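You operate a simulated robot arm through the tools that you are given. There is no shell and no other tool. Be economical: measure what you need, move in short steps, check, and stop when the job is done.

You are at the controls of a simulated two-armed robot. One attempt, no reset.

Task
Hang the four keys from the desk on the pegs with their numbers.

Only the result counts: the job must be done as asked and must still hold three seconds after the hand-in. Knocking over, shifting, dropping, spilling or breaking anything else fails it.

Robot
Two 7-joint arms with fingered hands on one trunk, on a base that drives. Base frame: it is fixed to the floor where the robot stands at the start and does not move with it; the origin is under the middle of the robot, x ahead of it, y to its left, z up; the surface under the hand at the start is at about z = 0.9. Lengths are in m, angles in degrees, forces in N, time in s.
The left shoulder is at the start at [0.021, 0.208, 1.323], the right one opposite. Payload 5 kg a hand.
Tool frame (each hand has its own): the origin (TCP) lies between the finger pads and is the grasp point; the fingertips stand 0.048 m ahead of it; z points along the fingers, y is the line along which they close. Largest opening 0.16 m; the body of the gripper starts 0.056 m behind the TCP. The gripper is a hand of 4 fingers: y runs from the thumb to the fingers, the wrist lies at [-0.026, -0.142, -0.252] in the tool frame.
Orientation is that of the tool frame in the base frame, as a unit quaternion [w, x, y, z]. With the fingers straight down and the wrist toward the robot, the tool's x, y and z point along [0, 1, 0], [1, 0, 0] and [0, 0, -1] of the base frame.

Tools
- The arms move only by the tool apply_moves. It takes "left_rows", "right_rows" or both (then of equal length, played together; a hand with none holds still); each is a list of rows, each a list of 6 numbers: the shift along the base's x, y, z in m, then the turn, a rotation vector about the base's x, y, z in degrees. In form: [[tx, ty, tz, wx, wy, wz], ...]. A call has 1 to 8 rows; each row is the pose to reach, as a shift and turn from the pose commanded when the call began. Each row takes 0.2 s and may step no farther than 0.05 m and 8.6 degrees from the row before; otherwise, the whole call is refused. A pose out of reach is approached as far as the arm can. The call stops where the force on the tool passes 90 N (or 10 N more than at its start, if that is more) or the arm is blocked; 0.2 s more then pass. In this call time passes only in rows, and 0.2 s behind the last. The reply holds the time, the measured pose of the TCP, the force on the tool along the base axes, the opening and the grip force, in the units named above and with some noise, with the torque about the TCP (base axes, N m) and any sound that the robot's microphone picked up.
- Cameras (640 x 400 px; columns grow to the right, rows downward): "scene" is now at [0.0978, 0.0084, 1.5122]; the picture's right is [0.10, -1.00, 0.00], its down [-0.58, -0.06, -0.81] and it looks along [0.81, 0.08, -0.58] (base axes); focal length 255 px, centre (320, 200). "left" rides on the left gripper at [-0.087, -0.133, -0.189] in its tool frame; the picture's right is [-0.83, -0.26, 0.49], its down [0.51, -0.71, 0.49] and it looks along [0.22, 0.66, 0.72] (tool axes); focal length 238 px, centre (320, 200). "right" rides on the right gripper at [0.087, -0.133, -0.189] in its tool frame; the picture's right is [-0.83, 0.26, -0.49], its down [-0.51, -0.71, 0.49] and it looks along [-0.22, 0.66, 0.72] (tool axes); focal length 238 px, centre (320, 200). There is no depth. A picture from a camera that has moved, and an enlarged one, comes with that camera's place and axes in the base frame and with its lens.
- capture(camera): a new picture of that camera. No time passes.
- slide_trunk(by): slides the trunk up (or, below 0, down) by that many m; the arms and the scene camera ride with it, the base frame stays. It gives what a move gives, with no picture.
- base_move(legs): drives the robot by 1 to 6 legs, each [ahead, left, turn to the left] in m, m and degrees, along the robot's own axes; the way and the turn of a leg run together, so that a leg with both is an arc; at most 1.5 m and 180 degrees a leg. The arms and the cameras ride along, it lands a little off, and it stops where it bumps. It gives what a move gives.
- finger_targets(index, middle, ring, thumb_bend, thumb_turn, hand): sets how far each is bent, from 0 (flat) to 100 (curled in); at 30 the hand is open as for a grip, at 70 the pads meet at the TCP. One left out holds its place. A second passes; each finger stops where it meets its share of the squeeze, and holds until it gets a number again. It is the only way to open and close the hand. It gives what a move gives, with no picture; readings hold the bend of each and the force on the fingers (four entries, about 0 where the hand has none), thumb and palm. thumb_turn goes from beside the hand (0) to across from the fingers (100), as for a grip.
- pan_tilt(pan, tilt): turns the head with the scene camera to pan (to the left, within 86 degrees either way) and tilt (down, from -29 to 69), counted from straight ahead of the robot. It gives what a move gives.
- close_up(camera, box): a new picture of the part [left, top, right, bottom] of that camera's present view, enlarged. No time passes.
- hand_in(): hands the job in; it is judged then, once.

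Go step by step. Nothing tells you exact positions but the pictures and the camera data: compare them with the known pose of the tool, close in by small moves and look again before you grip or let go. The budget is 120 turns and 108 pictures, counting those below and the enlarged ones. Unless the task says otherwise, let go and move clear before handing in, and close with one line.

The tools are called after "Request:" by a JSON object that holds its "fn" and its "kwargs". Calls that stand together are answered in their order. apply_moves: Moves the arms, as the interface text tells. Its arguments: {"type":"object","properties":{"left_rows":{"type":"array"},"right_rows":{"type":"array"}},"required":[]} The other tools are called the same way: slide_trunk (by) slides the trunk up or down; finger_targets (index, middle, ring, thumb_bend, thumb_turn, hand) moves the fingers one by one; base_move (legs) drives the base; pan_tilt (pan, tilt) turns the head that bears the scene camera; capture (camera) takes a picture; close_up (camera, box) takes an enlarged picture of a part of a camera's view; hand_in () hands the job in.

At the start:

```text
time: 0.0
left_tcp_pos: [0.7529, 0.382, 1.3346]
left_ee_rot: [0.0, 0.707, 0.707, 0.0]
left_force: [0.1, 0.1, 0.1]
left_wrist_torque: [0.01, 0.01, -0.01]
left_width: 0.1594
left_grasp_force: 0.1
left_shape: jaw
left_bend: [30.0, 30.0, 30.0, 30.0, 98.0]
left_finger forces: [0.1, 0.1, 0.0, 0.0, 0.0, 0.0]
right_tcp_pos: [0.5734, -0.1772, 1.3195]
right_ee_rot: [0.0, 0.707, 0.707, 0.001]
right_force: [0.3, -0.7, 0.2]
right_wrist_torque: [0.0, 0.02, 0.0]
right_width: 0.1597
right_grasp_force: 0.1
right_shape: jaw
right_bend: [30.0, 30.0, 30.0, 30.0, 98.0]
right_finger forces: [0.0, 0.0, 0.0, 0.1, 0.1, 0.0]
trunk travel left (down, up): [-0.325, 0.365]
robot x, y, heading: [-0.0001, 0.0032, -0.1]
head pan, tilt: [5.6, 35.7]
```

scene: 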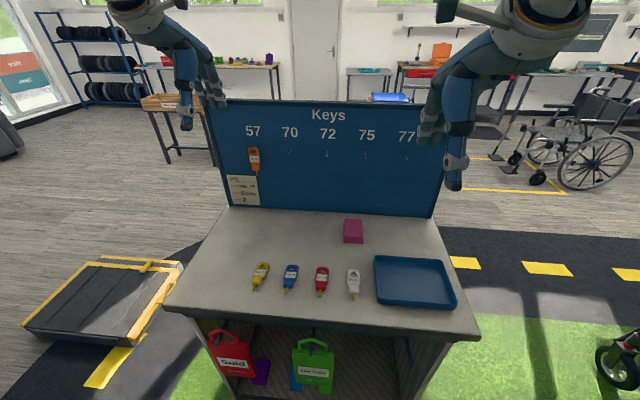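
right: 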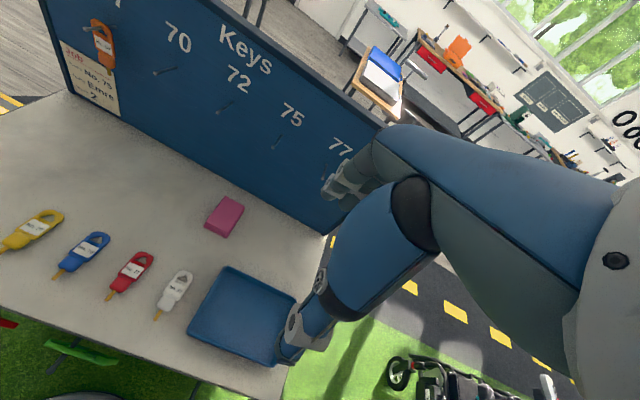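
left: 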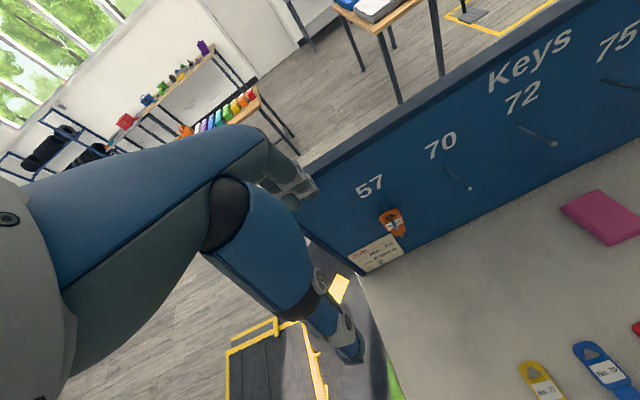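

The desk holds four tagged keys, and the board has five pegs, one already carrying an orange key. I'll read the tags, the numbers and the note up close first.

Request:
{"fn": "close_up", "kwargs": {"camera": "scene", "box": [230, 250, 390, 310]}}

Request:
{"fn": "close_up", "kwargs": {"camera": "scene", "box": [210, 100, 440, 220]}}

Request:
{"fn": "close_up", "kwargs": {"camera": "scene", "box": [220, 140, 280, 210]}}

Request:
{"fn": "close_up", "kwargs": {"camera": "left", "box": [500, 320, 640, 400]}}

Request:
{"fn": "close_up", "kwargs": {"camera": "right", "box": [0, 200, 210, 330]}}

```text
4.00 times, centred on (310, 280) of scene
camera zoom: at [0.0978, 0.0084, 1.5122], right [0.1, -1.0, 0.0], down [-0.58, -0.06, -0.81], along [0.81, 0.08, -0.58], focal length 1020 px, centre (360, -120)
```

zoom: 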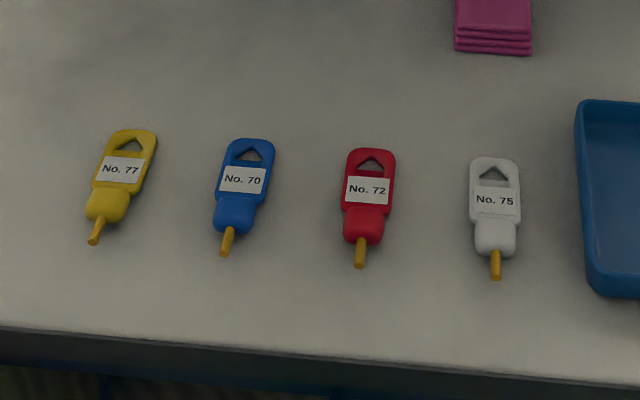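

```text
2.78 times, centred on (325, 160) of scene
camera zoom: at [0.0978, 0.0084, 1.5122], right [0.1, -1.0, 0.0], down [-0.58, -0.06, -0.81], along [0.81, 0.08, -0.58], focal length 710 px, centre (306, 311)
```

zoom: 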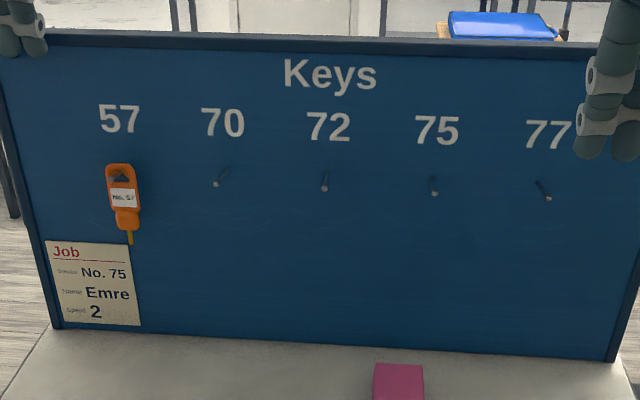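

```text
5.71 times, centred on (250, 175) of scene
camera zoom: at [0.0978, 0.0084, 1.5122], right [0.1, -1.0, 0.0], down [-0.58, -0.06, -0.81], along [0.81, 0.08, -0.58], focal length 1458 px, centre (720, 343)
```

zoom: 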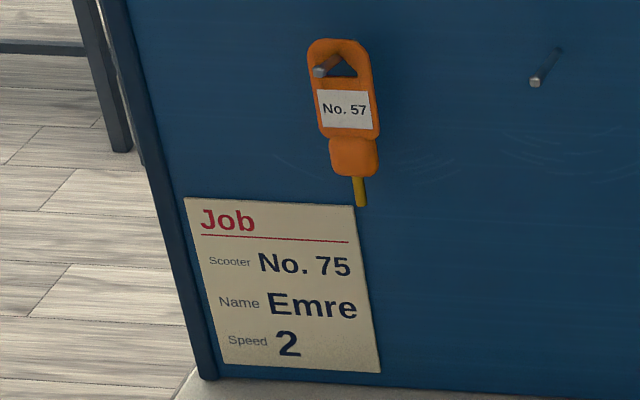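

```text
4.57 times, centred on (570, 360) of left
camera zoom: at [0.6194, 0.2944, 1.5231], right [-0.26, -0.83, -0.49], down [-0.71, 0.51, -0.49], along [0.66, 0.22, -0.72], focal length 1090 px, centre (-823, -531)
```

zoom: 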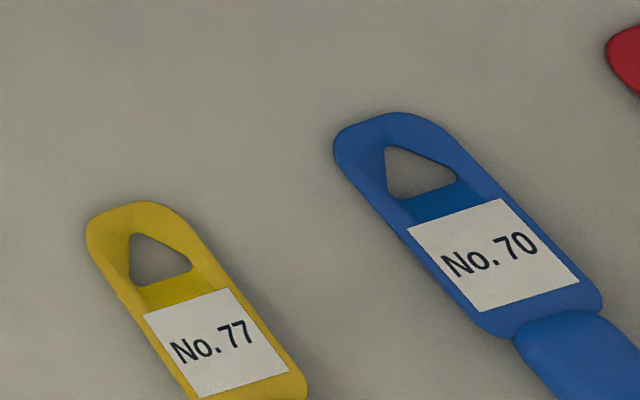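

```text
3.05 times, centred on (105, 265) of right
camera zoom: at [0.44, -0.09, 1.5077], right [0.26, -0.83, 0.49], down [-0.71, -0.51, -0.49], along [0.66, -0.22, -0.72], focal length 726 px, centre (975, 2)
```

zoom: 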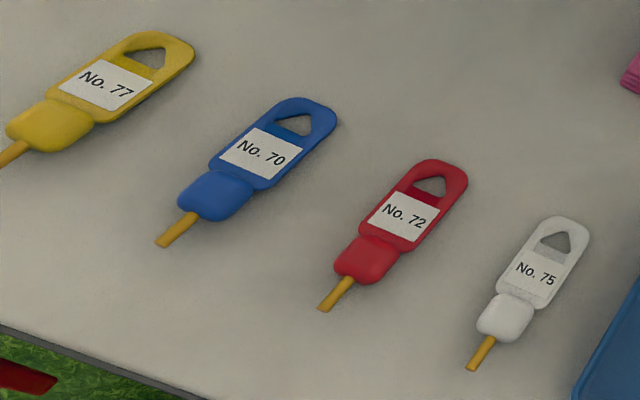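

The keys lie parallel along x, with holes near x=0.58, bulbs near x=0.528, and y of about 0.228 (77), 0.137 (70), 0.048 (72) and −0.043 (75). The peg tips are near x=0.81, z=1.166, with y of about 0.178, 0.058, −0.062 and −0.184 for 70, 72, 75 and 77. I'll yaw the right hand 90° so it can pinch a key's sides, and half-close the fingers.

Request:
{"fn": "apply_moves", "kwargs": {"right_rows": [[0, 0.01, -0.01, 0, 0, 8.5], [0, 0.03, -0.02, 0, 0, 17], [0, 0.05, -0.04, 0, 0, 25.5], [0, 0.07, -0.06, 0, 0, 34], [0, 0.09, -0.08, 0, 0, 42.5], [0, 0.11, -0.1, 0, 0, 51], [0, 0.12, -0.12, 0, 0, 59.5], [0, 0.134, -0.15, 0, 0, 68]]}}

Request:
{"fn": "finger_targets", "kwargs": {"hand": "right", "index": 50, "middle": 50, "ring": 50, "thumb_bend": 50, "thumb_turn": 100}}

Request:
{"fn": "apply_moves", "kwargs": {"right_rows": [[0, 0, -0.01, 0, 0, 8], [-0.01, 0, -0.03, 0, 0, 16], [-0.01, 0, -0.05, 0, 0, 22]]}}

Request:
{"fn": "capture", "kwargs": {"camera": "right"}}

Request:
{"fn": "capture", "kwargs": {"camera": "scene"}}

```text
time: 1.8
left_tcp_pos: [0.7498, 0.3816, 1.3367]
left_ee_rot: [0.001, 0.707, 0.707, 0.001]
left_force: [-2.2, 2.6, 4.1]
left_wrist_torque: [-0.19, -0.31, 0.02]
left_width: 0.1599
left_grasp_force: 0.0
left_shape: jaw
left_bend: [30.0, 30.0, 30.0, 30.0, 98.0]
left_finger forces: [0.0, 0.0, 0.1, 0.0, 0.1, 0.0]
right_tcp_pos: [0.5658, -0.0515, 1.1831]
right_ee_rot: [-0.01, 0.226, 0.974, -0.002]
right_force: [-4.5, -2.2, -27.9]
right_wrist_torque: [0.69, 0.06, -0.04]
right_width: 0.1597
right_grasp_force: 0.0
right_shape: jaw
right_bend: [30.0, 30.0, 30.0, 30.0, 97.0]
right_finger forces: [0.0, 0.0, 0.1, 0.1, 0.0, 0.0]
right hand out of reach, approached as far as the arm can: row 8
trunk travel left (down, up): [-0.325, 0.365]
robot x, y, heading: [0.0007, -0.0026, -0.3]
head pan, tilt: [5.6, 35.7]
```

```text
time: 2.8
left_tcp_pos: [0.7507, 0.3826, 1.3335]
left_ee_rot: [0.001, 0.707, 0.707, 0.0]
left_force: [0.1, -0.1, 0.0]
left_wrist_torque: [0.0, 0.02, -0.01]
left_width: 0.1595
left_grasp_force: 0.1
left_shape: jaw
left_bend: [30.0, 30.0, 30.0, 30.0, 98.0]
left_finger forces: [0.0, 0.0, 0.0, 0.0, 0.0, 0.0]
right_tcp_pos: [0.568, -0.0501, 1.1885]
right_ee_rot: [-0.008, 0.226, 0.974, 0.004]
right_force: [1.1, -0.3, -0.6]
right_wrist_torque: [0.0, 0.04, 0.0]
right_width: 0.0916
right_grasp_force: 0.0
right_shape: fingers
right_bend: [50.0, 50.0, 50.0, 50.0, 100.0]
right_finger forces: [0.0, 0.0, 0.1, 0.0, 0.0, 0.1]
trunk travel left (down, up): [-0.325, 0.365]
robot x, y, heading: [0.0036, -0.0004, -0.0]
head pan, tilt: [5.6, 35.7]
```

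```text
time: 3.6
left_tcp_pos: [0.7539, 0.3743, 1.3349]
left_ee_rot: [-0.001, 0.708, 0.706, 0.0]
left_force: [0.7, -3.9, -0.5]
left_wrist_torque: [0.4, 0.19, 0.04]
left_width: 0.16
left_grasp_force: 0.0
left_shape: jaw
left_bend: [30.0, 30.0, 30.0, 30.0, 98.0]
left_finger forces: [0.0, 0.0, 0.0, 0.1, 0.0, 0.0]
right_tcp_pos: [0.5025, -0.021, 1.1907]
right_ee_rot: [-0.006, 0.142, 0.99, -0.014]
right_force: [2.5, -3.9, 4.7]
right_wrist_torque: [0.38, 0.2, -0.03]
right_width: 0.091
right_grasp_force: 0.0
right_shape: fingers
right_bend: [50.0, 50.0, 50.0, 50.0, 100.0]
right_finger forces: [0.0, 0.0, 0.0, 0.0, 0.0, 0.1]
right hand out of reach, approached as far as the arm can: row 1, 2, 3
trunk travel left (down, up): [-0.325, 0.365]
robot x, y, heading: [-0.002, 0.0035, -0.1]
head pan, tilt: [5.6, 35.7]
```

```text
99 pictures are left
camera right: at [0.3851, -0.1195, 1.3839], right [0.88, 0.03, 0.47], down [0.28, -0.83, -0.47], along [0.38, 0.55, -0.74], focal length 238 px, centre (320, 200)
```

right: 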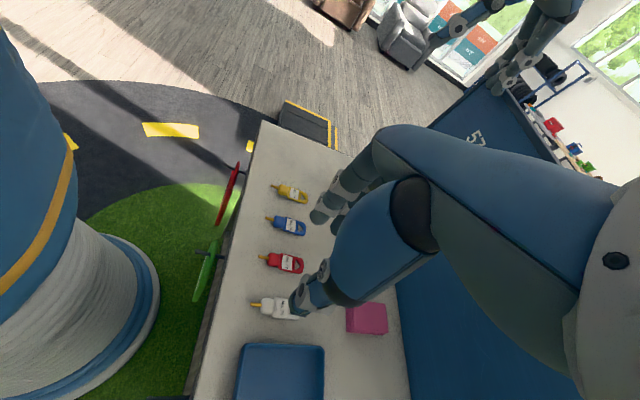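

```text
98 pictures are left
camera scene: at [0.1, 0.0029, 1.5119], right [0.1, -1.0, 0.0], down [-0.58, -0.05, -0.81], along [0.81, 0.08, -0.58], focal length 255 px, centre (320, 200)
```

scene: 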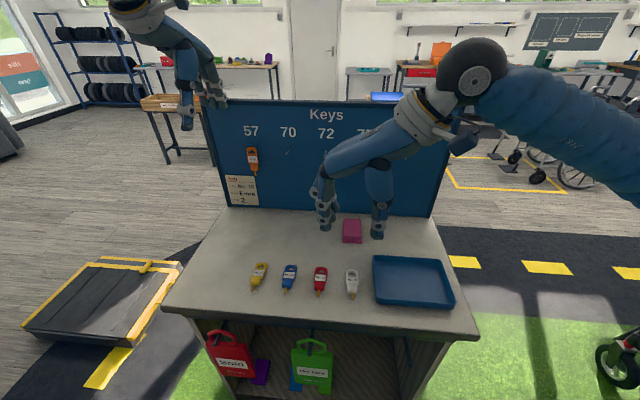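

The arm is folded too close to reach the wanted pose. I'll back the robot up 0.15 m to give it room.

Request:
{"fn": "base_move", "kwargs": {"legs": [[-0.15, 0, 0]]}}

Request:
{"fn": "apply_moves", "kwargs": {"right_rows": [[0, 0, 0, 0, 0, 0]]}}

```text
time: 5.0
left_tcp_pos: [0.6018, 0.3821, 1.3362]
left_ee_rot: [0.0, 0.707, 0.707, 0.0]
left_force: [0.2, 0.6, 0.4]
left_wrist_torque: [-0.01, -0.1, 0.03]
left_width: 0.16
left_grasp_force: 0.0
left_shape: jaw
left_bend: [30.0, 30.0, 30.0, 30.0, 98.0]
left_finger forces: [0.1, 0.1, 0.1, 0.0, 0.0, 0.1]
right_tcp_pos: [0.3501, -0.015, 1.1909]
right_ee_rot: [-0.005, 0.14, 0.99, -0.017]
right_force: [-1.0, 0.1, -0.1]
right_wrist_torque: [-0.01, -0.09, -0.01]
right_width: 0.0907
right_grasp_force: 0.0
right_shape: fingers
right_bend: [50.0, 50.0, 50.0, 50.0, 100.0]
right_finger forces: [0.0, 0.0, 0.1, 0.0, 0.0, 0.0]
trunk travel left (down, up): [-0.325, 0.365]
robot x, y, heading: [-0.1466, -0.0034, -0.1]
head pan, tilt: [5.6, 35.7]
```

```text
time: 5.4
left_tcp_pos: [0.6055, 0.3816, 1.3336]
left_ee_rot: [0.0, 0.707, 0.707, 0.0]
left_force: [0.6, -0.3, -0.5]
left_wrist_torque: [-0.02, 0.06, 0.03]
left_width: 0.1596
left_grasp_force: 0.1
left_shape: jaw
left_bend: [30.0, 30.0, 30.0, 30.0, 98.0]
left_finger forces: [0.1, 0.0, 0.1, 0.0, 0.1, 0.1]
right_tcp_pos: [0.3533, -0.0146, 1.1908]
right_ee_rot: [-0.006, 0.14, 0.99, -0.016]
right_force: [0.2, -0.1, -0.8]
right_wrist_torque: [0.03, 0.11, 0.01]
right_width: 0.0911
right_grasp_force: 0.1
right_shape: fingers
right_bend: [50.0, 50.0, 50.0, 50.0, 100.0]
right_finger forces: [0.1, 0.0, 0.1, 0.0, 0.0, 0.0]
trunk travel left (down, up): [-0.325, 0.365]
robot x, y, heading: [-0.1446, 0.0002, -0.2]
head pan, tilt: [5.6, 35.7]
```

Now I'll move over the white key and finish the yaw.

Request:
{"fn": "apply_moves", "kwargs": {"right_rows": [[0.045, 0, 0, 0, 0, 0], [0.09, -0.01, 0, 0, 0, 0], [0.135, -0.02, 0, 0, 0, 4], [0.18, -0.028, 0, 0, 0, 8], [0.205, -0.028, -0.01, 0, 0, 12], [0.205, -0.028, -0.03, 0, 0, 16], [0.205, -0.028, -0.05, 0, 0, 16]]}}

Request:
{"fn": "capture", "kwargs": {"camera": "right"}}

Request:
{"fn": "capture", "kwargs": {"camera": "scene"}}

```text
time: 7.0
left_tcp_pos: [0.6029, 0.3857, 1.3308]
left_ee_rot: [0.001, 0.706, 0.708, -0.002]
left_force: [-0.8, 4.8, -3.2]
left_wrist_torque: [-0.45, -0.07, -0.07]
left_width: 0.1599
left_grasp_force: 0.0
left_shape: jaw
left_bend: [30.0, 30.0, 30.0, 30.0, 97.0]
left_finger forces: [0.1, 0.1, 0.1, 0.0, 0.0, 0.1]
right_tcp_pos: [0.3556, 0.0296, 1.1368]
right_ee_rot: [0.016, 0.121, 0.992, -0.012]
right_force: [1.1, 3.5, 3.2]
right_wrist_torque: [-0.25, 0.07, 0.02]
right_width: 0.0905
right_grasp_force: 0.0
right_shape: fingers
right_bend: [50.0, 50.0, 50.0, 50.0, 100.0]
right_finger forces: [0.1, 0.0, 0.1, 0.1, 0.0, 0.0]
right hand out of reach, approached as far as the arm can: row 1, 2, 3, 4, 5, 6, 7
trunk travel left (down, up): [-0.325, 0.365]
robot x, y, heading: [-0.1485, 0.0009, -0.2]
head pan, tilt: [5.6, 35.7]
```

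```text
97 pictures are left
camera right: at [0.2327, -0.0735, 1.3244], right [0.86, 0.06, 0.51], down [0.33, -0.82, -0.46], along [0.39, 0.56, -0.73], focal length 238 px, centre (320, 200)
```

right: 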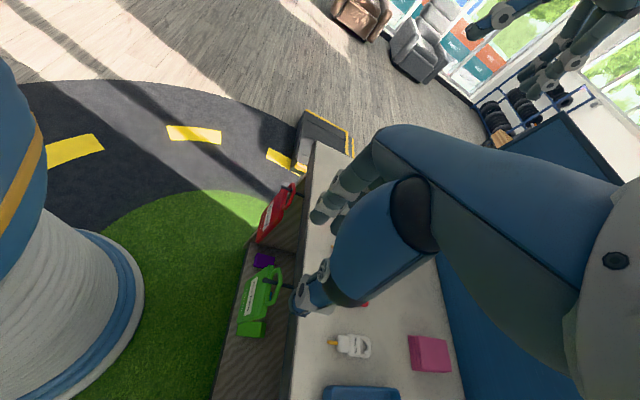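

```text
96 pictures are left
camera scene: at [-0.0505, 0.0124, 1.5117], right [0.1, -1.0, 0.0], down [-0.58, -0.06, -0.81], along [0.81, 0.08, -0.58], focal length 255 px, centre (320, 200)
```

scene: 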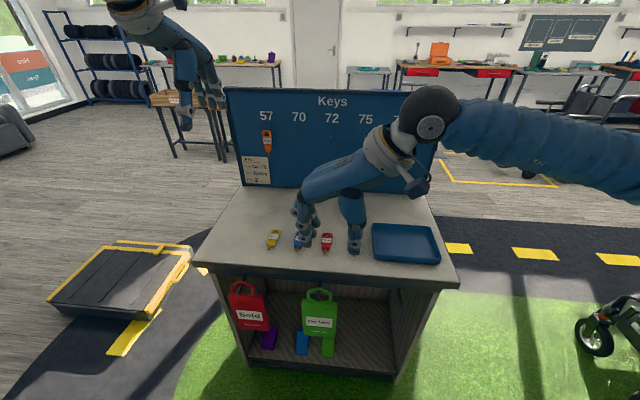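

The IK got stuck in a bad wrist configuration. I'll back the yaw off while moving forward, then yaw again further out.

Request:
{"fn": "apply_moves", "kwargs": {"right_rows": [[0.03, -0.01, 0.01, 0, 0, -8], [0.07, -0.02, 0.02, 0, 0, -16], [0.11, -0.03, 0.03, 0, 0, -24], [0.15, -0.04, 0.04, 0, 0, -32], [0.18, -0.05, 0.05, 0, 0, -40], [0.21, -0.06, 0.05, 0, 0, -40]]}}

```text
time: 8.4
left_tcp_pos: [0.6036, 0.381, 1.3335]
left_ee_rot: [-0.001, 0.707, 0.707, 0.0]
left_force: [0.8, -0.9, -0.8]
left_wrist_torque: [0.04, 0.06, -0.03]
left_width: 0.1599
left_grasp_force: 0.0
left_shape: jaw
left_bend: [30.0, 30.0, 30.0, 30.0, 97.0]
left_finger forces: [0.0, 0.0, 0.1, 0.0, 0.1, 0.0]
right_tcp_pos: [0.5634, -0.0438, 1.1879]
right_ee_rot: [0.011, 0.454, 0.891, -0.016]
right_force: [0.8, 0.0, -1.2]
right_wrist_torque: [0.07, 0.05, 0.04]
right_width: 0.0907
right_grasp_force: 0.1
right_shape: fingers
right_bend: [50.0, 50.0, 50.0, 50.0, 100.0]
right_finger forces: [0.0, 0.0, 0.0, 0.0, 0.0, 0.1]
trunk travel left (down, up): [-0.325, 0.365]
robot x, y, heading: [-0.1464, -0.0016, -0.2]
head pan, tilt: [5.6, 35.7]
```

Request:
{"fn": "apply_moves", "kwargs": {"right_rows": [[0, 0, 0, 0, 0, 8], [0, 0, 0, 0, 0, 16], [0, 0, 0, 0, 0, 24], [0, 0, 0, 0, 0, 32], [0, 0, 0, 0, 0, 38], [0, 0, 0, 0, 0, 44], [0, 0, 0, 0, 0, 49], [0, 0, 0, 0, 0, 54]]}}

Request:
{"fn": "capture", "kwargs": {"camera": "scene"}}

```text
time: 10.2
left_tcp_pos: [0.6031, 0.3809, 1.3344]
left_ee_rot: [0.0, 0.707, 0.707, -0.001]
left_force: [-0.2, -0.8, -0.7]
left_wrist_torque: [-0.06, 0.04, 0.0]
left_width: 0.1598
left_grasp_force: 0.0
left_shape: jaw
left_bend: [30.0, 30.0, 30.0, 30.0, 97.0]
left_finger forces: [0.0, 0.0, 0.0, 0.1, 0.0, 0.1]
right_tcp_pos: [0.56, -0.0427, 1.1897]
right_ee_rot: [0.014, 0.325, 0.945, -0.014]
right_force: [-0.5, -0.6, 0.5]
right_wrist_torque: [-0.01, -0.01, -0.02]
right_width: 0.0907
right_grasp_force: 0.0
right_shape: fingers
right_bend: [50.0, 50.0, 50.0, 50.0, 100.0]
right_finger forces: [0.0, 0.0, 0.1, 0.0, 0.1, 0.0]
right hand out of reach, approached as far as the arm can: row 3, 4, 5, 6, 7, 8
trunk travel left (down, up): [-0.325, 0.365]
robot x, y, heading: [-0.1457, 0.0007, -0.1]
head pan, tilt: [5.6, 35.7]
```

```text
95 pictures are left
camera scene: at [-0.051, 0.0084, 1.5122], right [0.1, -1.0, 0.0], down [-0.58, -0.06, -0.81], along [0.81, 0.08, -0.58], focal length 255 px, centre (320, 200)
```

scene: 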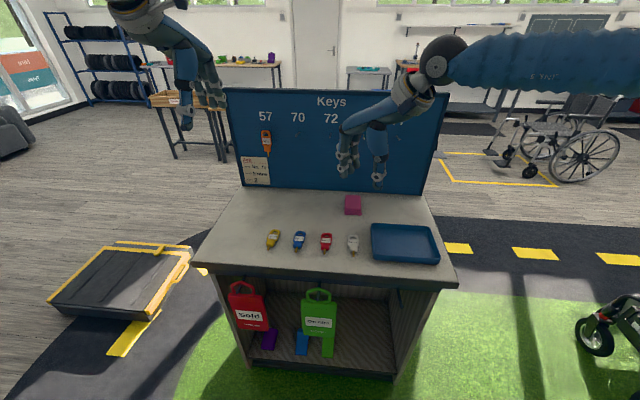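

The yaw tops out near 50° here, so turning the base 45° left may be what's needed. Before driving, I'll test whether the right arm can pitch from this yaw into the fingers-forward hanging pose.

Request:
{"fn": "apply_moves", "kwargs": {"right_rows": [[0, 0, 0, -6, -6, 0], [0, 0, 0, -12, -12, 0], [0, 0, 0, -18, -18, 0], [0, 0, 0, -24, -24, 0], [0, 0, 0, -30, -30, 0], [0, 0, 0, -36, -36, 0], [0, 0, 0, -42, -42, 0], [0, 0, 0, -48, -48, 0]]}}

Request:
{"fn": "capture", "kwargs": {"camera": "scene"}}

```text
time: 12.0
left_tcp_pos: [0.6023, 0.3828, 1.3332]
left_ee_rot: [0.001, 0.707, 0.707, 0.0]
left_force: [-0.3, 1.1, 0.6]
left_wrist_torque: [-0.16, -0.05, -0.04]
left_width: 0.16
left_grasp_force: 0.1
left_shape: jaw
left_bend: [30.0, 30.0, 30.0, 30.0, 97.0]
left_finger forces: [0.1, 0.1, 0.0, 0.0, 0.1, 0.0]
right_tcp_pos: [0.5587, -0.0417, 1.1903]
right_ee_rot: [0.514, 0.27, 0.772, -0.257]
right_force: [0.6, 0.2, 1.0]
right_wrist_torque: [0.0, 0.06, -0.06]
right_width: 0.0911
right_grasp_force: 0.1
right_shape: fingers
right_bend: [50.0, 50.0, 50.0, 50.0, 100.0]
right_finger forces: [0.0, 0.1, 0.0, 0.0, 0.0, 0.0]
trunk travel left (down, up): [-0.325, 0.365]
robot x, y, heading: [-0.1455, 0.0005, 0.0]
head pan, tilt: [5.6, 35.7]
```

```text
94 pictures are left
camera scene: at [-0.0514, 0.0105, 1.5122], right [0.1, -1.0, 0.0], down [-0.58, -0.06, -0.81], along [0.81, 0.08, -0.58], focal length 255 px, centre (320, 200)
```

scene: 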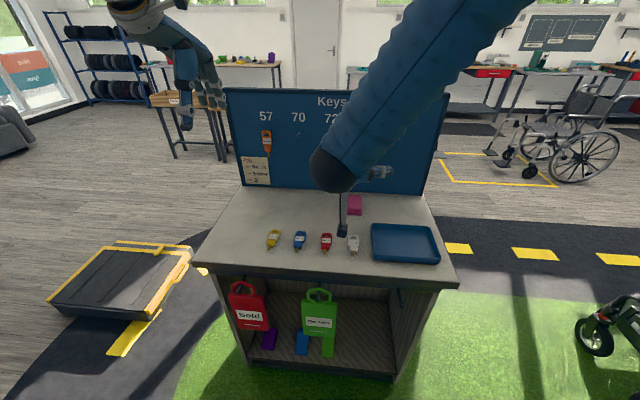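

Request:
{"fn": "apply_moves", "kwargs": {"right_rows": [[0, 0, 0, -6, -6, 0], [0, 0, 0, -12, -12, 0], [0, 0, 0, -16, -16, 0]]}}

Request:
{"fn": "apply_moves", "kwargs": {"right_rows": [[0, 0, 0, 0, 0, 8], [0, 0, 0, 0, 0, 16], [0, 0, 0, 0, 0, 24]]}}

Request:
{"fn": "capture", "kwargs": {"camera": "scene"}}

```text
time: 12.8
left_tcp_pos: [0.6042, 0.3795, 1.3338]
left_ee_rot: [0.0, 0.708, 0.706, -0.001]
left_force: [-0.1, -0.2, -0.6]
left_wrist_torque: [0.05, 0.03, 0.01]
left_width: 0.16
left_grasp_force: 0.1
left_shape: jaw
left_bend: [30.0, 30.0, 30.0, 30.0, 97.0]
left_finger forces: [0.0, 0.0, 0.0, 0.1, 0.0, 0.1]
right_tcp_pos: [0.5605, -0.0438, 1.1883]
right_ee_rot: [0.648, 0.228, 0.652, -0.321]
right_force: [-0.4, -0.6, 0.4]
right_wrist_torque: [0.03, 0.02, -0.01]
right_width: 0.0907
right_grasp_force: 0.1
right_shape: fingers
right_bend: [50.0, 50.0, 50.0, 50.0, 100.0]
right_finger forces: [0.0, 0.0, 0.1, 0.1, 0.1, 0.0]
trunk travel left (down, up): [-0.325, 0.365]
robot x, y, heading: [-0.1508, -0.0008, 0.1]
head pan, tilt: [5.6, 35.7]
```

```text
time: 13.6
left_tcp_pos: [0.6028, 0.3808, 1.3335]
left_ee_rot: [0.0, 0.707, 0.707, 0.0]
left_force: [-1.0, -1.0, 0.8]
left_wrist_torque: [0.12, 0.0, 0.03]
left_width: 0.1599
left_grasp_force: 0.0
left_shape: jaw
left_bend: [30.0, 30.0, 30.0, 30.0, 97.0]
left_finger forces: [0.0, 0.1, 0.0, 0.0, 0.0, 0.0]
right_tcp_pos: [0.5603, -0.0429, 1.1897]
right_ee_rot: [0.701, 0.087, 0.685, -0.179]
right_force: [0.0, -1.1, 0.7]
right_wrist_torque: [0.0, 0.01, 0.0]
right_width: 0.0907
right_grasp_force: 0.2
right_shape: fingers
right_bend: [50.0, 50.0, 50.0, 50.0, 100.0]
right_finger forces: [0.0, 0.0, 0.0, 0.1, 0.1, 0.0]
trunk travel left (down, up): [-0.325, 0.365]
robot x, y, heading: [-0.1499, -0.0039, -0.0]
head pan, tilt: [5.6, 35.7]
```

```text
93 pictures are left
camera scene: at [-0.0509, 0.0078, 1.5122], right [0.1, -1.0, 0.0], down [-0.58, -0.06, -0.81], along [0.81, 0.08, -0.58], focal length 255 px, centre (320, 200)
```

scene: 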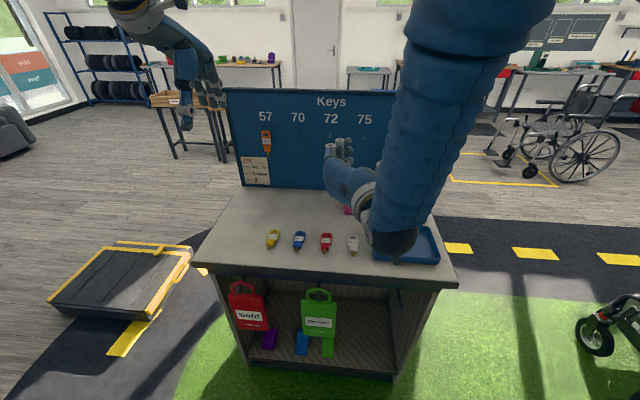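

The hanging pose is easy from here. I'll complete the yaw to 90° and pitch back down, to see whether the pick pose is reachable from this branch.

Request:
{"fn": "apply_moves", "kwargs": {"right_rows": [[0, 0, 0, 0, 0, 7], [0, 0, 0, 0, 0, 14]]}}

Request:
{"fn": "apply_moves", "kwargs": {"right_rows": [[0, 0, 0, 0, 8.5, 0], [0, 0, 0, 0, 17, 0], [0, 0, 0, 0, 25.5, 0], [0, 0, 0, 0, 34, 0], [0, 0, 0, 0, 42.5, 0], [0, 0, 0, 0, 51, 0], [0, 0, 0, 0, 59.5, 0], [0, 0, 0, 0, 68, 0]]}}

Request:
{"fn": "capture", "kwargs": {"camera": "scene"}}

```text
time: 14.2
left_tcp_pos: [0.6039, 0.3807, 1.3348]
left_ee_rot: [0.0, 0.707, 0.707, 0.0]
left_force: [-0.5, -0.7, 0.4]
left_wrist_torque: [0.05, 0.07, 0.01]
left_width: 0.1599
left_grasp_force: 0.0
left_shape: jaw
left_bend: [30.0, 30.0, 30.0, 30.0, 97.0]
left_finger forces: [0.1, 0.0, 0.0, 0.1, 0.1, 0.0]
right_tcp_pos: [0.559, -0.0437, 1.1876]
right_ee_rot: [0.716, 0.005, 0.692, -0.092]
right_force: [-0.3, -0.6, -0.1]
right_wrist_torque: [0.04, 0.01, 0.05]
right_width: 0.0909
right_grasp_force: 0.0
right_shape: fingers
right_bend: [50.0, 50.0, 50.0, 50.0, 100.0]
right_finger forces: [0.0, 0.0, 0.0, 0.1, 0.0, 0.0]
trunk travel left (down, up): [-0.325, 0.365]
robot x, y, heading: [-0.1492, 0.0015, -0.1]
head pan, tilt: [5.6, 35.7]
```

```text
time: 16.0
left_tcp_pos: [0.603, 0.3835, 1.3322]
left_ee_rot: [0.0, 0.707, 0.707, -0.002]
left_force: [0.3, 0.4, 0.1]
left_wrist_torque: [-0.12, 0.05, -0.03]
left_width: 0.1595
left_grasp_force: 0.0
left_shape: jaw
left_bend: [30.0, 30.0, 30.0, 30.0, 97.0]
left_finger forces: [0.0, 0.1, 0.0, 0.0, 0.0, 0.1]
right_tcp_pos: [0.5588, -0.041, 1.1891]
right_ee_rot: [0.207, -0.048, 0.974, -0.08]
right_force: [1.0, 1.5, -0.3]
right_wrist_torque: [-0.19, 0.0, -0.07]
right_width: 0.0911
right_grasp_force: 0.0
right_shape: fingers
right_bend: [50.0, 50.0, 50.0, 50.0, 100.0]
right_finger forces: [0.0, 0.0, 0.0, 0.0, 0.1, 0.0]
trunk travel left (down, up): [-0.325, 0.365]
robot x, y, heading: [-0.1506, -0.0057, 0.1]
head pan, tilt: [5.6, 35.7]
```

```text
92 pictures are left
camera scene: at [-0.0501, 0.0104, 1.5121], right [0.1, -1.0, 0.0], down [-0.58, -0.06, -0.81], along [0.81, 0.08, -0.58], focal length 255 px, centre (320, 200)
```

scene: 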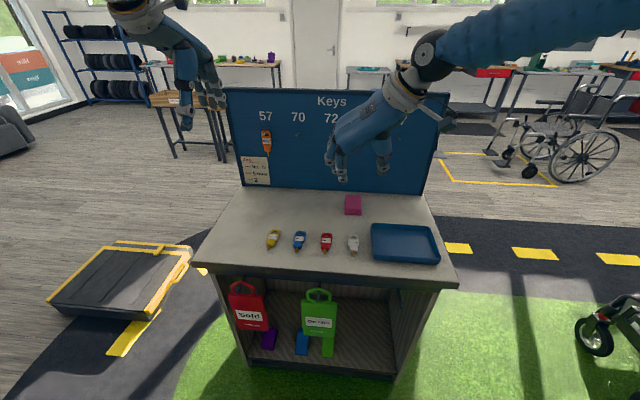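

This branch works: no reach limit so far, and only about 26° remains to vertical. I'll finish the orientation.

Request:
{"fn": "apply_moves", "kwargs": {"right_rows": [[0, 0, 0, 2.3, 6, -1.4], [0, 0, -0.01, 4.6, 12, -2.8], [0, 0, -0.02, 6.9, 18, -4.2], [0, 0, -0.03, 9.2, 23.9, -5.5]]}}

Request:
{"fn": "capture", "kwargs": {"camera": "right"}}

```text
time: 17.0
left_tcp_pos: [0.6041, 0.3805, 1.3333]
left_ee_rot: [0.0, 0.707, 0.707, -0.001]
left_force: [0.9, -0.3, -0.2]
left_wrist_torque: [0.01, 0.05, -0.01]
left_width: 0.1598
left_grasp_force: 0.1
left_shape: jaw
left_bend: [30.0, 30.0, 30.0, 30.0, 97.0]
left_finger forces: [0.0, 0.1, 0.0, 0.0, 0.0, 0.0]
right_tcp_pos: [0.5615, -0.0429, 1.1587]
right_ee_rot: [0.0, 0.0, 1.0, 0.001]
right_force: [-0.5, 0.7, 0.1]
right_wrist_torque: [0.05, 0.11, 0.01]
right_width: 0.0912
right_grasp_force: 0.2
right_shape: fingers
right_bend: [50.0, 50.0, 50.0, 50.0, 100.0]
right_finger forces: [0.0, 0.0, 0.0, 0.0, 0.0, 0.1]
trunk travel left (down, up): [-0.325, 0.365]
robot x, y, heading: [-0.1481, -0.0019, 0.1]
head pan, tilt: [5.6, 35.7]
```

```text
91 pictures are left
camera right: at [0.4737, -0.177, 1.3466], right [0.83, 0.26, 0.49], down [0.51, -0.71, -0.49], along [0.22, 0.66, -0.72], focal length 238 px, centre (320, 200)
```

right: 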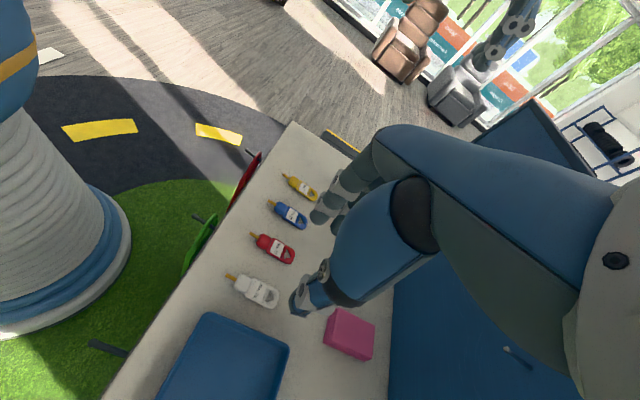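

The hand is now vertical and roughly above the white key. I'll descend to about z=1.0 and look again.

Request:
{"fn": "apply_moves", "kwargs": {"right_rows": [[0, 0, -0.04, 0, 0, 0], [0, 0, -0.08, 0, 0, 0], [0, 0, -0.12, 0, 0, 0], [0, 0, -0.149, 0, 0, 0]]}}

Request:
{"fn": "capture", "kwargs": {"camera": "right"}}

Request:
{"fn": "close_up", "kwargs": {"camera": "scene", "box": [280, 190, 440, 290]}}

```text
time: 18.0
left_tcp_pos: [0.6034, 0.3819, 1.3341]
left_ee_rot: [-0.001, 0.708, 0.707, -0.002]
left_force: [0.2, -0.4, -0.7]
left_wrist_torque: [0.0, 0.05, 0.02]
left_width: 0.1596
left_grasp_force: 0.1
left_shape: jaw
left_bend: [30.0, 30.0, 30.0, 30.0, 97.0]
left_finger forces: [0.0, 0.0, 0.0, 0.1, 0.0, 0.1]
right_tcp_pos: [0.5598, -0.0428, 1.0082]
right_ee_rot: [0.002, 0.0, 1.0, 0.0]
right_force: [0.8, -0.4, 1.0]
right_wrist_torque: [-0.01, 0.1, -0.02]
right_width: 0.0911
right_grasp_force: 0.1
right_shape: fingers
right_bend: [50.0, 50.0, 50.0, 50.0, 100.0]
right_finger forces: [0.0, 0.1, 0.0, 0.1, 0.0, 0.0]
trunk travel left (down, up): [-0.325, 0.365]
robot x, y, heading: [-0.1504, -0.0013, 0.2]
head pan, tilt: [5.6, 35.7]
```

```text
90 pictures are left
camera right: at [0.4725, -0.1764, 1.1963], right [0.83, 0.26, 0.49], down [0.51, -0.71, -0.49], along [0.22, 0.66, -0.72], focal length 238 px, centre (320, 200)
```

right: 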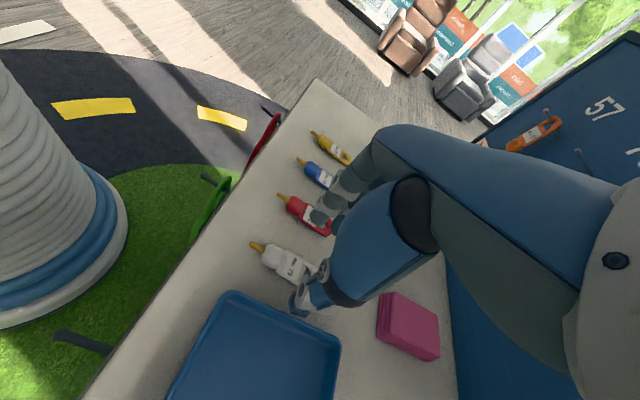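

```text
4.00 times, centred on (360, 240) of scene
camera zoom: at [-0.0499, 0.0083, 1.5121], right [0.1, -1.0, 0.0], down [-0.58, -0.06, -0.81], along [0.81, 0.08, -0.58], focal length 1020 px, centre (160, 40)
```

zoom: 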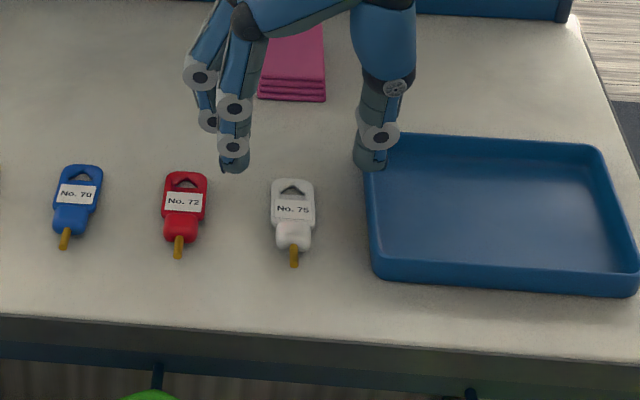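

The key is centred at y≈−0.043 and the hand straddles it. I'll narrow the fingers so the thumb clears the tray, then descend to just above the desk.

Request:
{"fn": "finger_targets", "kwargs": {"hand": "right", "index": 57, "middle": 57, "ring": 57, "thumb_bend": 57}}

Request:
{"fn": "apply_moves", "kwargs": {"right_rows": [[0, 0, -0.02, 0, 0, 0], [0, 0, -0.035, 0, 0, 0], [0, 0, -0.046, 0, 0, 0]]}}

Request:
{"fn": "close_up", "kwargs": {"camera": "scene", "box": [290, 190, 410, 265]}}

Request:
{"fn": "close_up", "kwargs": {"camera": "right", "box": [220, 160, 400, 340]}}

```text
time: 19.0
left_tcp_pos: [0.6021, 0.3815, 1.3342]
left_ee_rot: [0.0, 0.707, 0.707, 0.0]
left_force: [-0.1, 0.8, 0.0]
left_wrist_torque: [0.0, 0.02, -0.02]
left_width: 0.1599
left_grasp_force: 0.1
left_shape: jaw
left_bend: [30.0, 30.0, 30.0, 30.0, 97.0]
left_finger forces: [0.0, 0.0, 0.0, 0.0, 0.0, 0.0]
right_tcp_pos: [0.5584, -0.0422, 1.0087]
right_ee_rot: [0.0, 0.001, 1.0, 0.0]
right_force: [0.0, -1.1, 0.1]
right_wrist_torque: [-0.01, 0.0, -0.02]
right_width: 0.0675
right_grasp_force: 0.1
right_shape: fingers
right_bend: [56.0, 56.0, 56.0, 56.0, 100.0]
right_finger forces: [0.1, 0.0, 0.0, 0.0, 0.0, 0.0]
trunk travel left (down, up): [-0.325, 0.365]
robot x, y, heading: [-0.1421, 0.0037, 0.2]
head pan, tilt: [5.6, 35.7]
```

```text
time: 19.8
left_tcp_pos: [0.6038, 0.3818, 1.3345]
left_ee_rot: [-0.001, 0.707, 0.707, 0.0]
left_force: [0.0, 0.3, 0.3]
left_wrist_torque: [0.01, 0.07, -0.01]
left_width: 0.1601
left_grasp_force: 0.0
left_shape: jaw
left_bend: [30.0, 30.0, 30.0, 30.0, 97.0]
left_finger forces: [0.1, 0.1, 0.0, 0.0, 0.0, 0.0]
right_tcp_pos: [0.5586, -0.0439, 0.9638]
right_ee_rot: [0.0, 0.0, 1.0, 0.0]
right_force: [0.9, -0.2, -0.3]
right_wrist_torque: [-0.06, 0.05, -0.02]
right_width: 0.0675
right_grasp_force: 0.1
right_shape: fingers
right_bend: [56.0, 56.0, 56.0, 56.0, 100.0]
right_finger forces: [0.1, 0.1, 0.0, 0.1, 0.0, 0.0]
trunk travel left (down, up): [-0.325, 0.365]
robot x, y, heading: [-0.1466, -0.0002, -0.1]
head pan, tilt: [5.6, 35.7]
```

```text
5.33 times, centred on (350, 228) of scene
camera zoom: at [-0.0504, 0.0084, 1.5121], right [0.1, -1.0, 0.0], down [-0.58, -0.06, -0.81], along [0.81, 0.08, -0.58], focal length 1361 px, centre (160, 53)
```

zoom: 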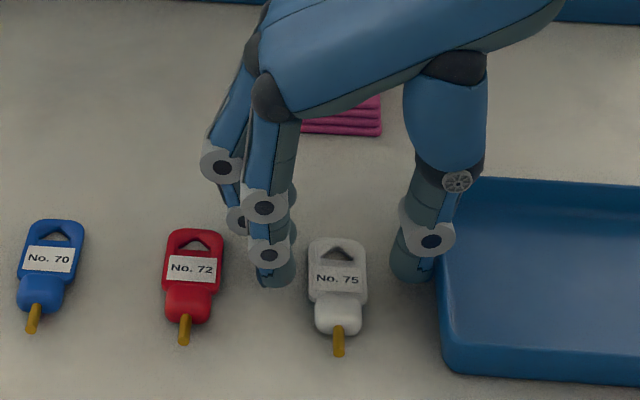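

```text
2.22 times, centred on (310, 250) of right
camera zoom: at [0.4715, -0.1764, 1.152], right [0.83, 0.26, 0.49], down [0.51, -0.71, -0.49], along [0.22, 0.66, -0.72], focal length 530 px, centre (342, 89)
```

zoom: 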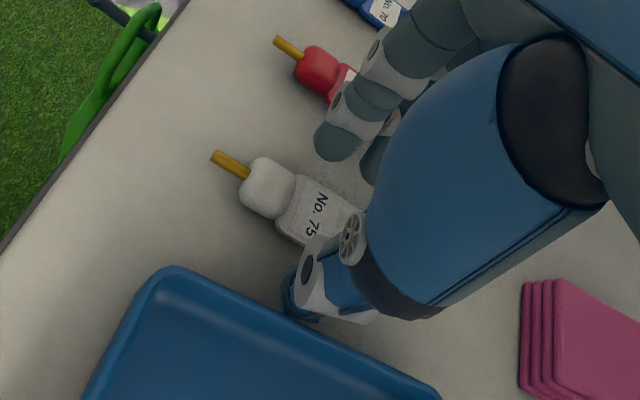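

Centred. I'll descend another 12 mm while watching force.

Request:
{"fn": "apply_moves", "kwargs": {"right_rows": [[0, 0, -0.006, 0, 0, 0], [0, 0, -0.012, 0, 0, 0]]}}

Request:
{"fn": "close_up", "kwargs": {"camera": "scene", "box": [310, 210, 390, 260]}}

```text
time: 20.4
left_tcp_pos: [0.6019, 0.3825, 1.334]
left_ee_rot: [0.001, 0.707, 0.707, 0.001]
left_force: [0.1, 0.4, 1.2]
left_wrist_torque: [0.02, -0.05, 0.01]
left_width: 0.1599
left_grasp_force: 0.0
left_shape: jaw
left_bend: [30.0, 30.0, 30.0, 30.0, 97.0]
left_finger forces: [0.0, 0.0, 0.1, 0.1, 0.0, 0.1]
right_tcp_pos: [0.5584, -0.0419, 0.955]
right_ee_rot: [0.003, 0.0, 1.0, 0.0]
right_force: [-0.6, 0.6, 14.1]
right_wrist_torque: [0.63, -0.04, 0.02]
right_width: 0.0671
right_grasp_force: 6.4
right_shape: fingers
right_bend: [56.0, 56.0, 56.0, 56.0, 100.0]
right_finger forces: [5.2, 8.0, 0.0, 0.0, 0.1, 0.0]
trunk travel left (down, up): [-0.325, 0.365]
robot x, y, heading: [-0.1477, -0.0037, -0.2]
head pan, tilt: [5.6, 35.7]
```

```text
8.00 times, centred on (350, 235) of scene
camera zoom: at [-0.0526, 0.0087, 1.5125], right [0.1, -1.0, 0.0], down [-0.58, -0.06, -0.81], along [0.81, 0.08, -0.58], focal length 2041 px, centre (80, -80)
```

zoom: 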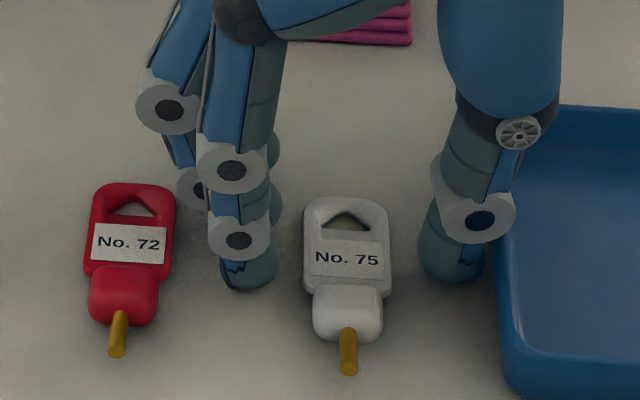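

The fingertips touch the desk. I'll raise 4 mm and close on the key.

Request:
{"fn": "apply_moves", "kwargs": {"right_rows": [[0, 0, 0.004, 0, 0, 0]]}}

Request:
{"fn": "finger_targets", "kwargs": {"hand": "right", "index": 72, "middle": 72, "ring": 72, "thumb_bend": 72}}

Request:
{"fn": "close_up", "kwargs": {"camera": "scene", "box": [310, 210, 390, 260]}}

```text
time: 20.8
left_tcp_pos: [0.6026, 0.3817, 1.3352]
left_ee_rot: [-0.001, 0.707, 0.707, 0.0]
left_force: [1.1, 0.3, 1.0]
left_wrist_torque: [0.01, -0.02, -0.02]
left_width: 0.16
left_grasp_force: 0.1
left_shape: jaw
left_bend: [30.0, 30.0, 30.0, 30.0, 97.0]
left_finger forces: [0.0, 0.1, 0.0, 0.0, 0.0, 0.1]
right_tcp_pos: [0.5598, -0.0434, 0.9551]
right_ee_rot: [0.001, 0.0, 1.0, 0.0]
right_force: [0.5, 1.4, 5.7]
right_wrist_torque: [0.27, -0.08, 0.02]
right_width: 0.0675
right_grasp_force: 2.6
right_shape: fingers
right_bend: [56.0, 56.0, 56.0, 56.0, 100.0]
right_finger forces: [0.0, 5.9, 0.0, 0.0, 0.0, 0.1]
trunk travel left (down, up): [-0.325, 0.365]
robot x, y, heading: [-0.1506, -0.0005, 0.0]
head pan, tilt: [5.6, 35.7]
```

```text
time: 21.8
left_tcp_pos: [0.6029, 0.382, 1.3346]
left_ee_rot: [0.0, 0.707, 0.707, 0.0]
left_force: [0.5, 1.1, -0.1]
left_wrist_torque: [0.03, 0.01, -0.05]
left_width: 0.1596
left_grasp_force: 0.0
left_shape: jaw
left_bend: [30.0, 30.0, 30.0, 30.0, 97.0]
left_finger forces: [0.0, 0.0, 0.1, 0.0, 0.0, 0.1]
right_tcp_pos: [0.5585, -0.043, 0.9551]
right_ee_rot: [0.001, 0.0, 1.0, 0.0]
right_force: [0.0, 0.1, 3.9]
right_wrist_torque: [-0.1, 0.03, -0.02]
right_width: 0.0161
right_grasp_force: 9.8
right_shape: fingers
right_bend: [71.0, 72.0, 72.0, 70.0, 100.0]
right_finger forces: [10.6, 0.0, 0.0, 0.0, 9.2, 0.0]
trunk travel left (down, up): [-0.325, 0.365]
robot x, y, heading: [-0.149, 0.0004, 0.1]
head pan, tilt: [5.6, 35.7]
```

```text
8.00 times, centred on (350, 235) of scene
camera zoom: at [-0.0511, 0.0085, 1.5122], right [0.1, -1.0, 0.0], down [-0.58, -0.06, -0.81], along [0.81, 0.08, -0.58], focal length 2041 px, centre (80, -80)
```

zoom: 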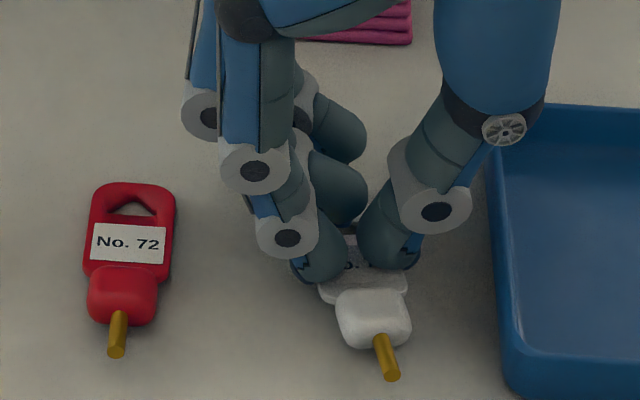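

The fingertips rose as they curled and seem to have slipped on top of the tag rather than gripping its sides. I'll open again and look.

Request:
{"fn": "finger_targets", "kwargs": {"hand": "right", "index": 57, "middle": 57, "ring": 57, "thumb_bend": 57}}

Request:
{"fn": "apply_moves", "kwargs": {"right_rows": [[0, 0, 0.03, 0, 0, 0], [0, 0, 0.06, 0, 0, 0], [0, 0, 0.1, 0, 0, 0]]}}

Request:
{"fn": "close_up", "kwargs": {"camera": "scene", "box": [300, 200, 396, 260]}}

```text
time: 22.8
left_tcp_pos: [0.6031, 0.3803, 1.3335]
left_ee_rot: [-0.001, 0.707, 0.707, 0.0]
left_force: [-0.9, 0.5, -0.6]
left_wrist_torque: [0.01, 0.02, -0.01]
left_width: 0.1598
left_grasp_force: 0.0
left_shape: jaw
left_bend: [30.0, 30.0, 30.0, 30.0, 97.0]
left_finger forces: [0.0, 0.0, 0.1, 0.0, 0.0, 0.0]
right_tcp_pos: [0.5579, -0.0427, 0.9559]
right_ee_rot: [0.001, 0.0, 1.0, 0.0]
right_force: [-0.3, -0.9, 1.3]
right_wrist_torque: [0.04, 0.0, 0.01]
right_width: 0.0668
right_grasp_force: 1.0
right_shape: fingers
right_bend: [56.0, 56.0, 56.0, 56.0, 100.0]
right_finger forces: [0.0, 1.6, 0.0, 0.0, 0.1, 0.1]
trunk travel left (down, up): [-0.325, 0.365]
robot x, y, heading: [-0.1501, 0.001, -0.1]
head pan, tilt: [5.6, 35.7]
```

```text
time: 23.6
left_tcp_pos: [0.6015, 0.3809, 1.3346]
left_ee_rot: [0.001, 0.707, 0.707, 0.0]
left_force: [-0.6, 0.3, 1.3]
left_wrist_torque: [0.0, -0.14, 0.06]
left_width: 0.1598
left_grasp_force: 0.1
left_shape: jaw
left_bend: [30.0, 30.0, 30.0, 30.0, 97.0]
left_finger forces: [0.0, 0.1, 0.0, 0.0, 0.1, 0.1]
right_tcp_pos: [0.5581, -0.0431, 1.0553]
right_ee_rot: [0.001, -0.001, 1.0, -0.001]
right_force: [-1.7, -0.1, -2.0]
right_wrist_torque: [0.02, -0.12, -0.06]
right_width: 0.0665
right_grasp_force: 0.1
right_shape: fingers
right_bend: [56.0, 56.0, 56.0, 56.0, 100.0]
right_finger forces: [0.0, 0.1, 0.1, 0.0, 0.0, 0.0]
trunk travel left (down, up): [-0.325, 0.365]
robot x, y, heading: [-0.1489, -0.0019, -0.0]
head pan, tilt: [5.6, 35.7]
```

```text
6.67 times, centred on (348, 230) of scene
camera zoom: at [-0.0524, 0.0088, 1.5124], right [0.1, -1.0, 0.0], down [-0.58, -0.06, -0.81], along [0.81, 0.08, -0.58], focal length 1701 px, centre (133, 0)
```

zoom: 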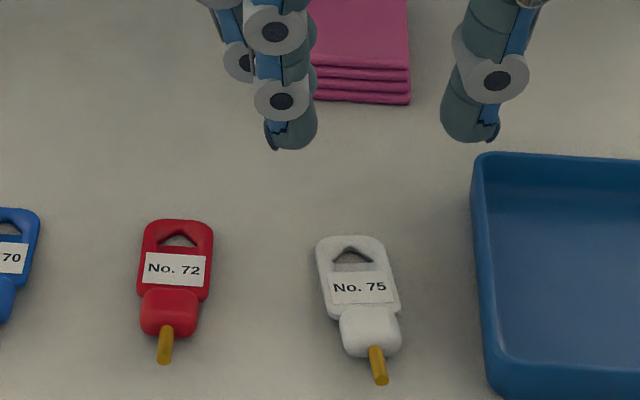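

The white key shifted slightly: its axis is now yawed about +9°, with the bulb at (0.522, −0.050) and the hole at (0.576, −0.042). I'll aim the index and thumb at the thicker bulb, with a smaller pre-gap so the tips barely rise on closing.

Request:
{"fn": "finger_targets", "kwargs": {"hand": "right", "index": 62, "middle": 62, "ring": 62, "thumb_bend": 62}}

Request:
{"fn": "apply_moves", "kwargs": {"right_rows": [[-0.01, -0.002, -0.02, 0, 0, 4.4], [-0.021, -0.004, -0.05, 0, 0, 8.8], [-0.021, -0.004, -0.07, 0, 0, 8.8]]}}

Request:
{"fn": "close_up", "kwargs": {"camera": "scene", "box": [300, 200, 396, 260]}}

Request:
{"fn": "close_up", "kwargs": {"camera": "right", "box": [220, 160, 400, 340]}}

```text
time: 24.6
left_tcp_pos: [0.6026, 0.3823, 1.3351]
left_ee_rot: [-0.001, 0.708, 0.707, 0.0]
left_force: [0.5, 0.3, 1.0]
left_wrist_torque: [0.04, 0.0, -0.06]
left_width: 0.1599
left_grasp_force: 0.2
left_shape: jaw
left_bend: [30.0, 30.0, 30.0, 30.0, 97.0]
left_finger forces: [0.0, 0.0, 0.0, 0.0, 0.0, 0.0]
right_tcp_pos: [0.56, -0.0436, 1.0565]
right_ee_rot: [0.001, -0.001, 1.0, -0.001]
right_force: [0.2, -0.1, -0.3]
right_wrist_torque: [-0.01, -0.02, -0.01]
right_width: 0.0438
right_grasp_force: 0.2
right_shape: fingers
right_bend: [62.0, 62.0, 62.0, 62.0, 100.0]
right_finger forces: [0.1, 0.1, 0.1, 0.0, 0.1, 0.0]
trunk travel left (down, up): [-0.325, 0.365]
robot x, y, heading: [-0.1487, -0.0025, 0.1]
head pan, tilt: [5.6, 35.7]
```

```text
time: 25.4
left_tcp_pos: [0.6037, 0.381, 1.3352]
left_ee_rot: [0.0, 0.707, 0.707, 0.0]
left_force: [0.4, -0.2, -0.4]
left_wrist_torque: [0.01, 0.05, -0.01]
left_width: 0.1597
left_grasp_force: 0.0
left_shape: jaw
left_bend: [30.0, 30.0, 30.0, 30.0, 97.0]
left_finger forces: [0.1, 0.0, 0.0, 0.0, 0.1, 0.1]
right_tcp_pos: [0.5386, -0.0469, 0.9869]
right_ee_rot: [0.001, -0.077, 0.997, 0.0]
right_force: [0.1, 0.1, 0.5]
right_wrist_torque: [-0.01, 0.02, 0.02]
right_width: 0.0438
right_grasp_force: 0.1
right_shape: fingers
right_bend: [62.0, 62.0, 62.0, 62.0, 100.0]
right_finger forces: [0.0, 0.0, 0.0, 0.0, 0.1, 0.0]
trunk travel left (down, up): [-0.325, 0.365]
robot x, y, heading: [-0.1464, -0.0023, -0.1]
head pan, tilt: [5.6, 35.7]
```

```text
6.67 times, centred on (348, 230) of scene
camera zoom: at [-0.0504, 0.0086, 1.5121], right [0.1, -1.0, 0.0], down [-0.58, -0.06, -0.81], along [0.81, 0.08, -0.58], focal length 1701 px, centre (133, 0)
```

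zoom: 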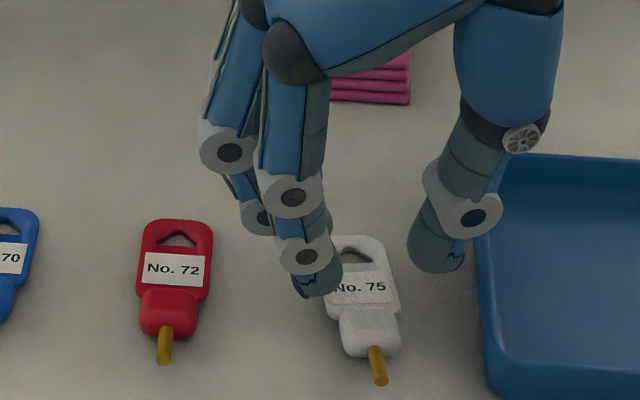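

```text
2.22 times, centred on (310, 250) of right
camera zoom: at [0.4726, -0.1914, 1.1749], right [0.78, 0.38, 0.49], down [0.61, -0.62, -0.49], along [0.12, 0.68, -0.72], focal length 530 px, centre (342, 89)
```

zoom: 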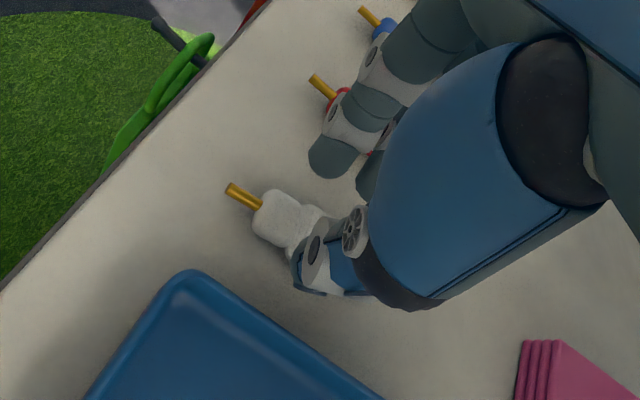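

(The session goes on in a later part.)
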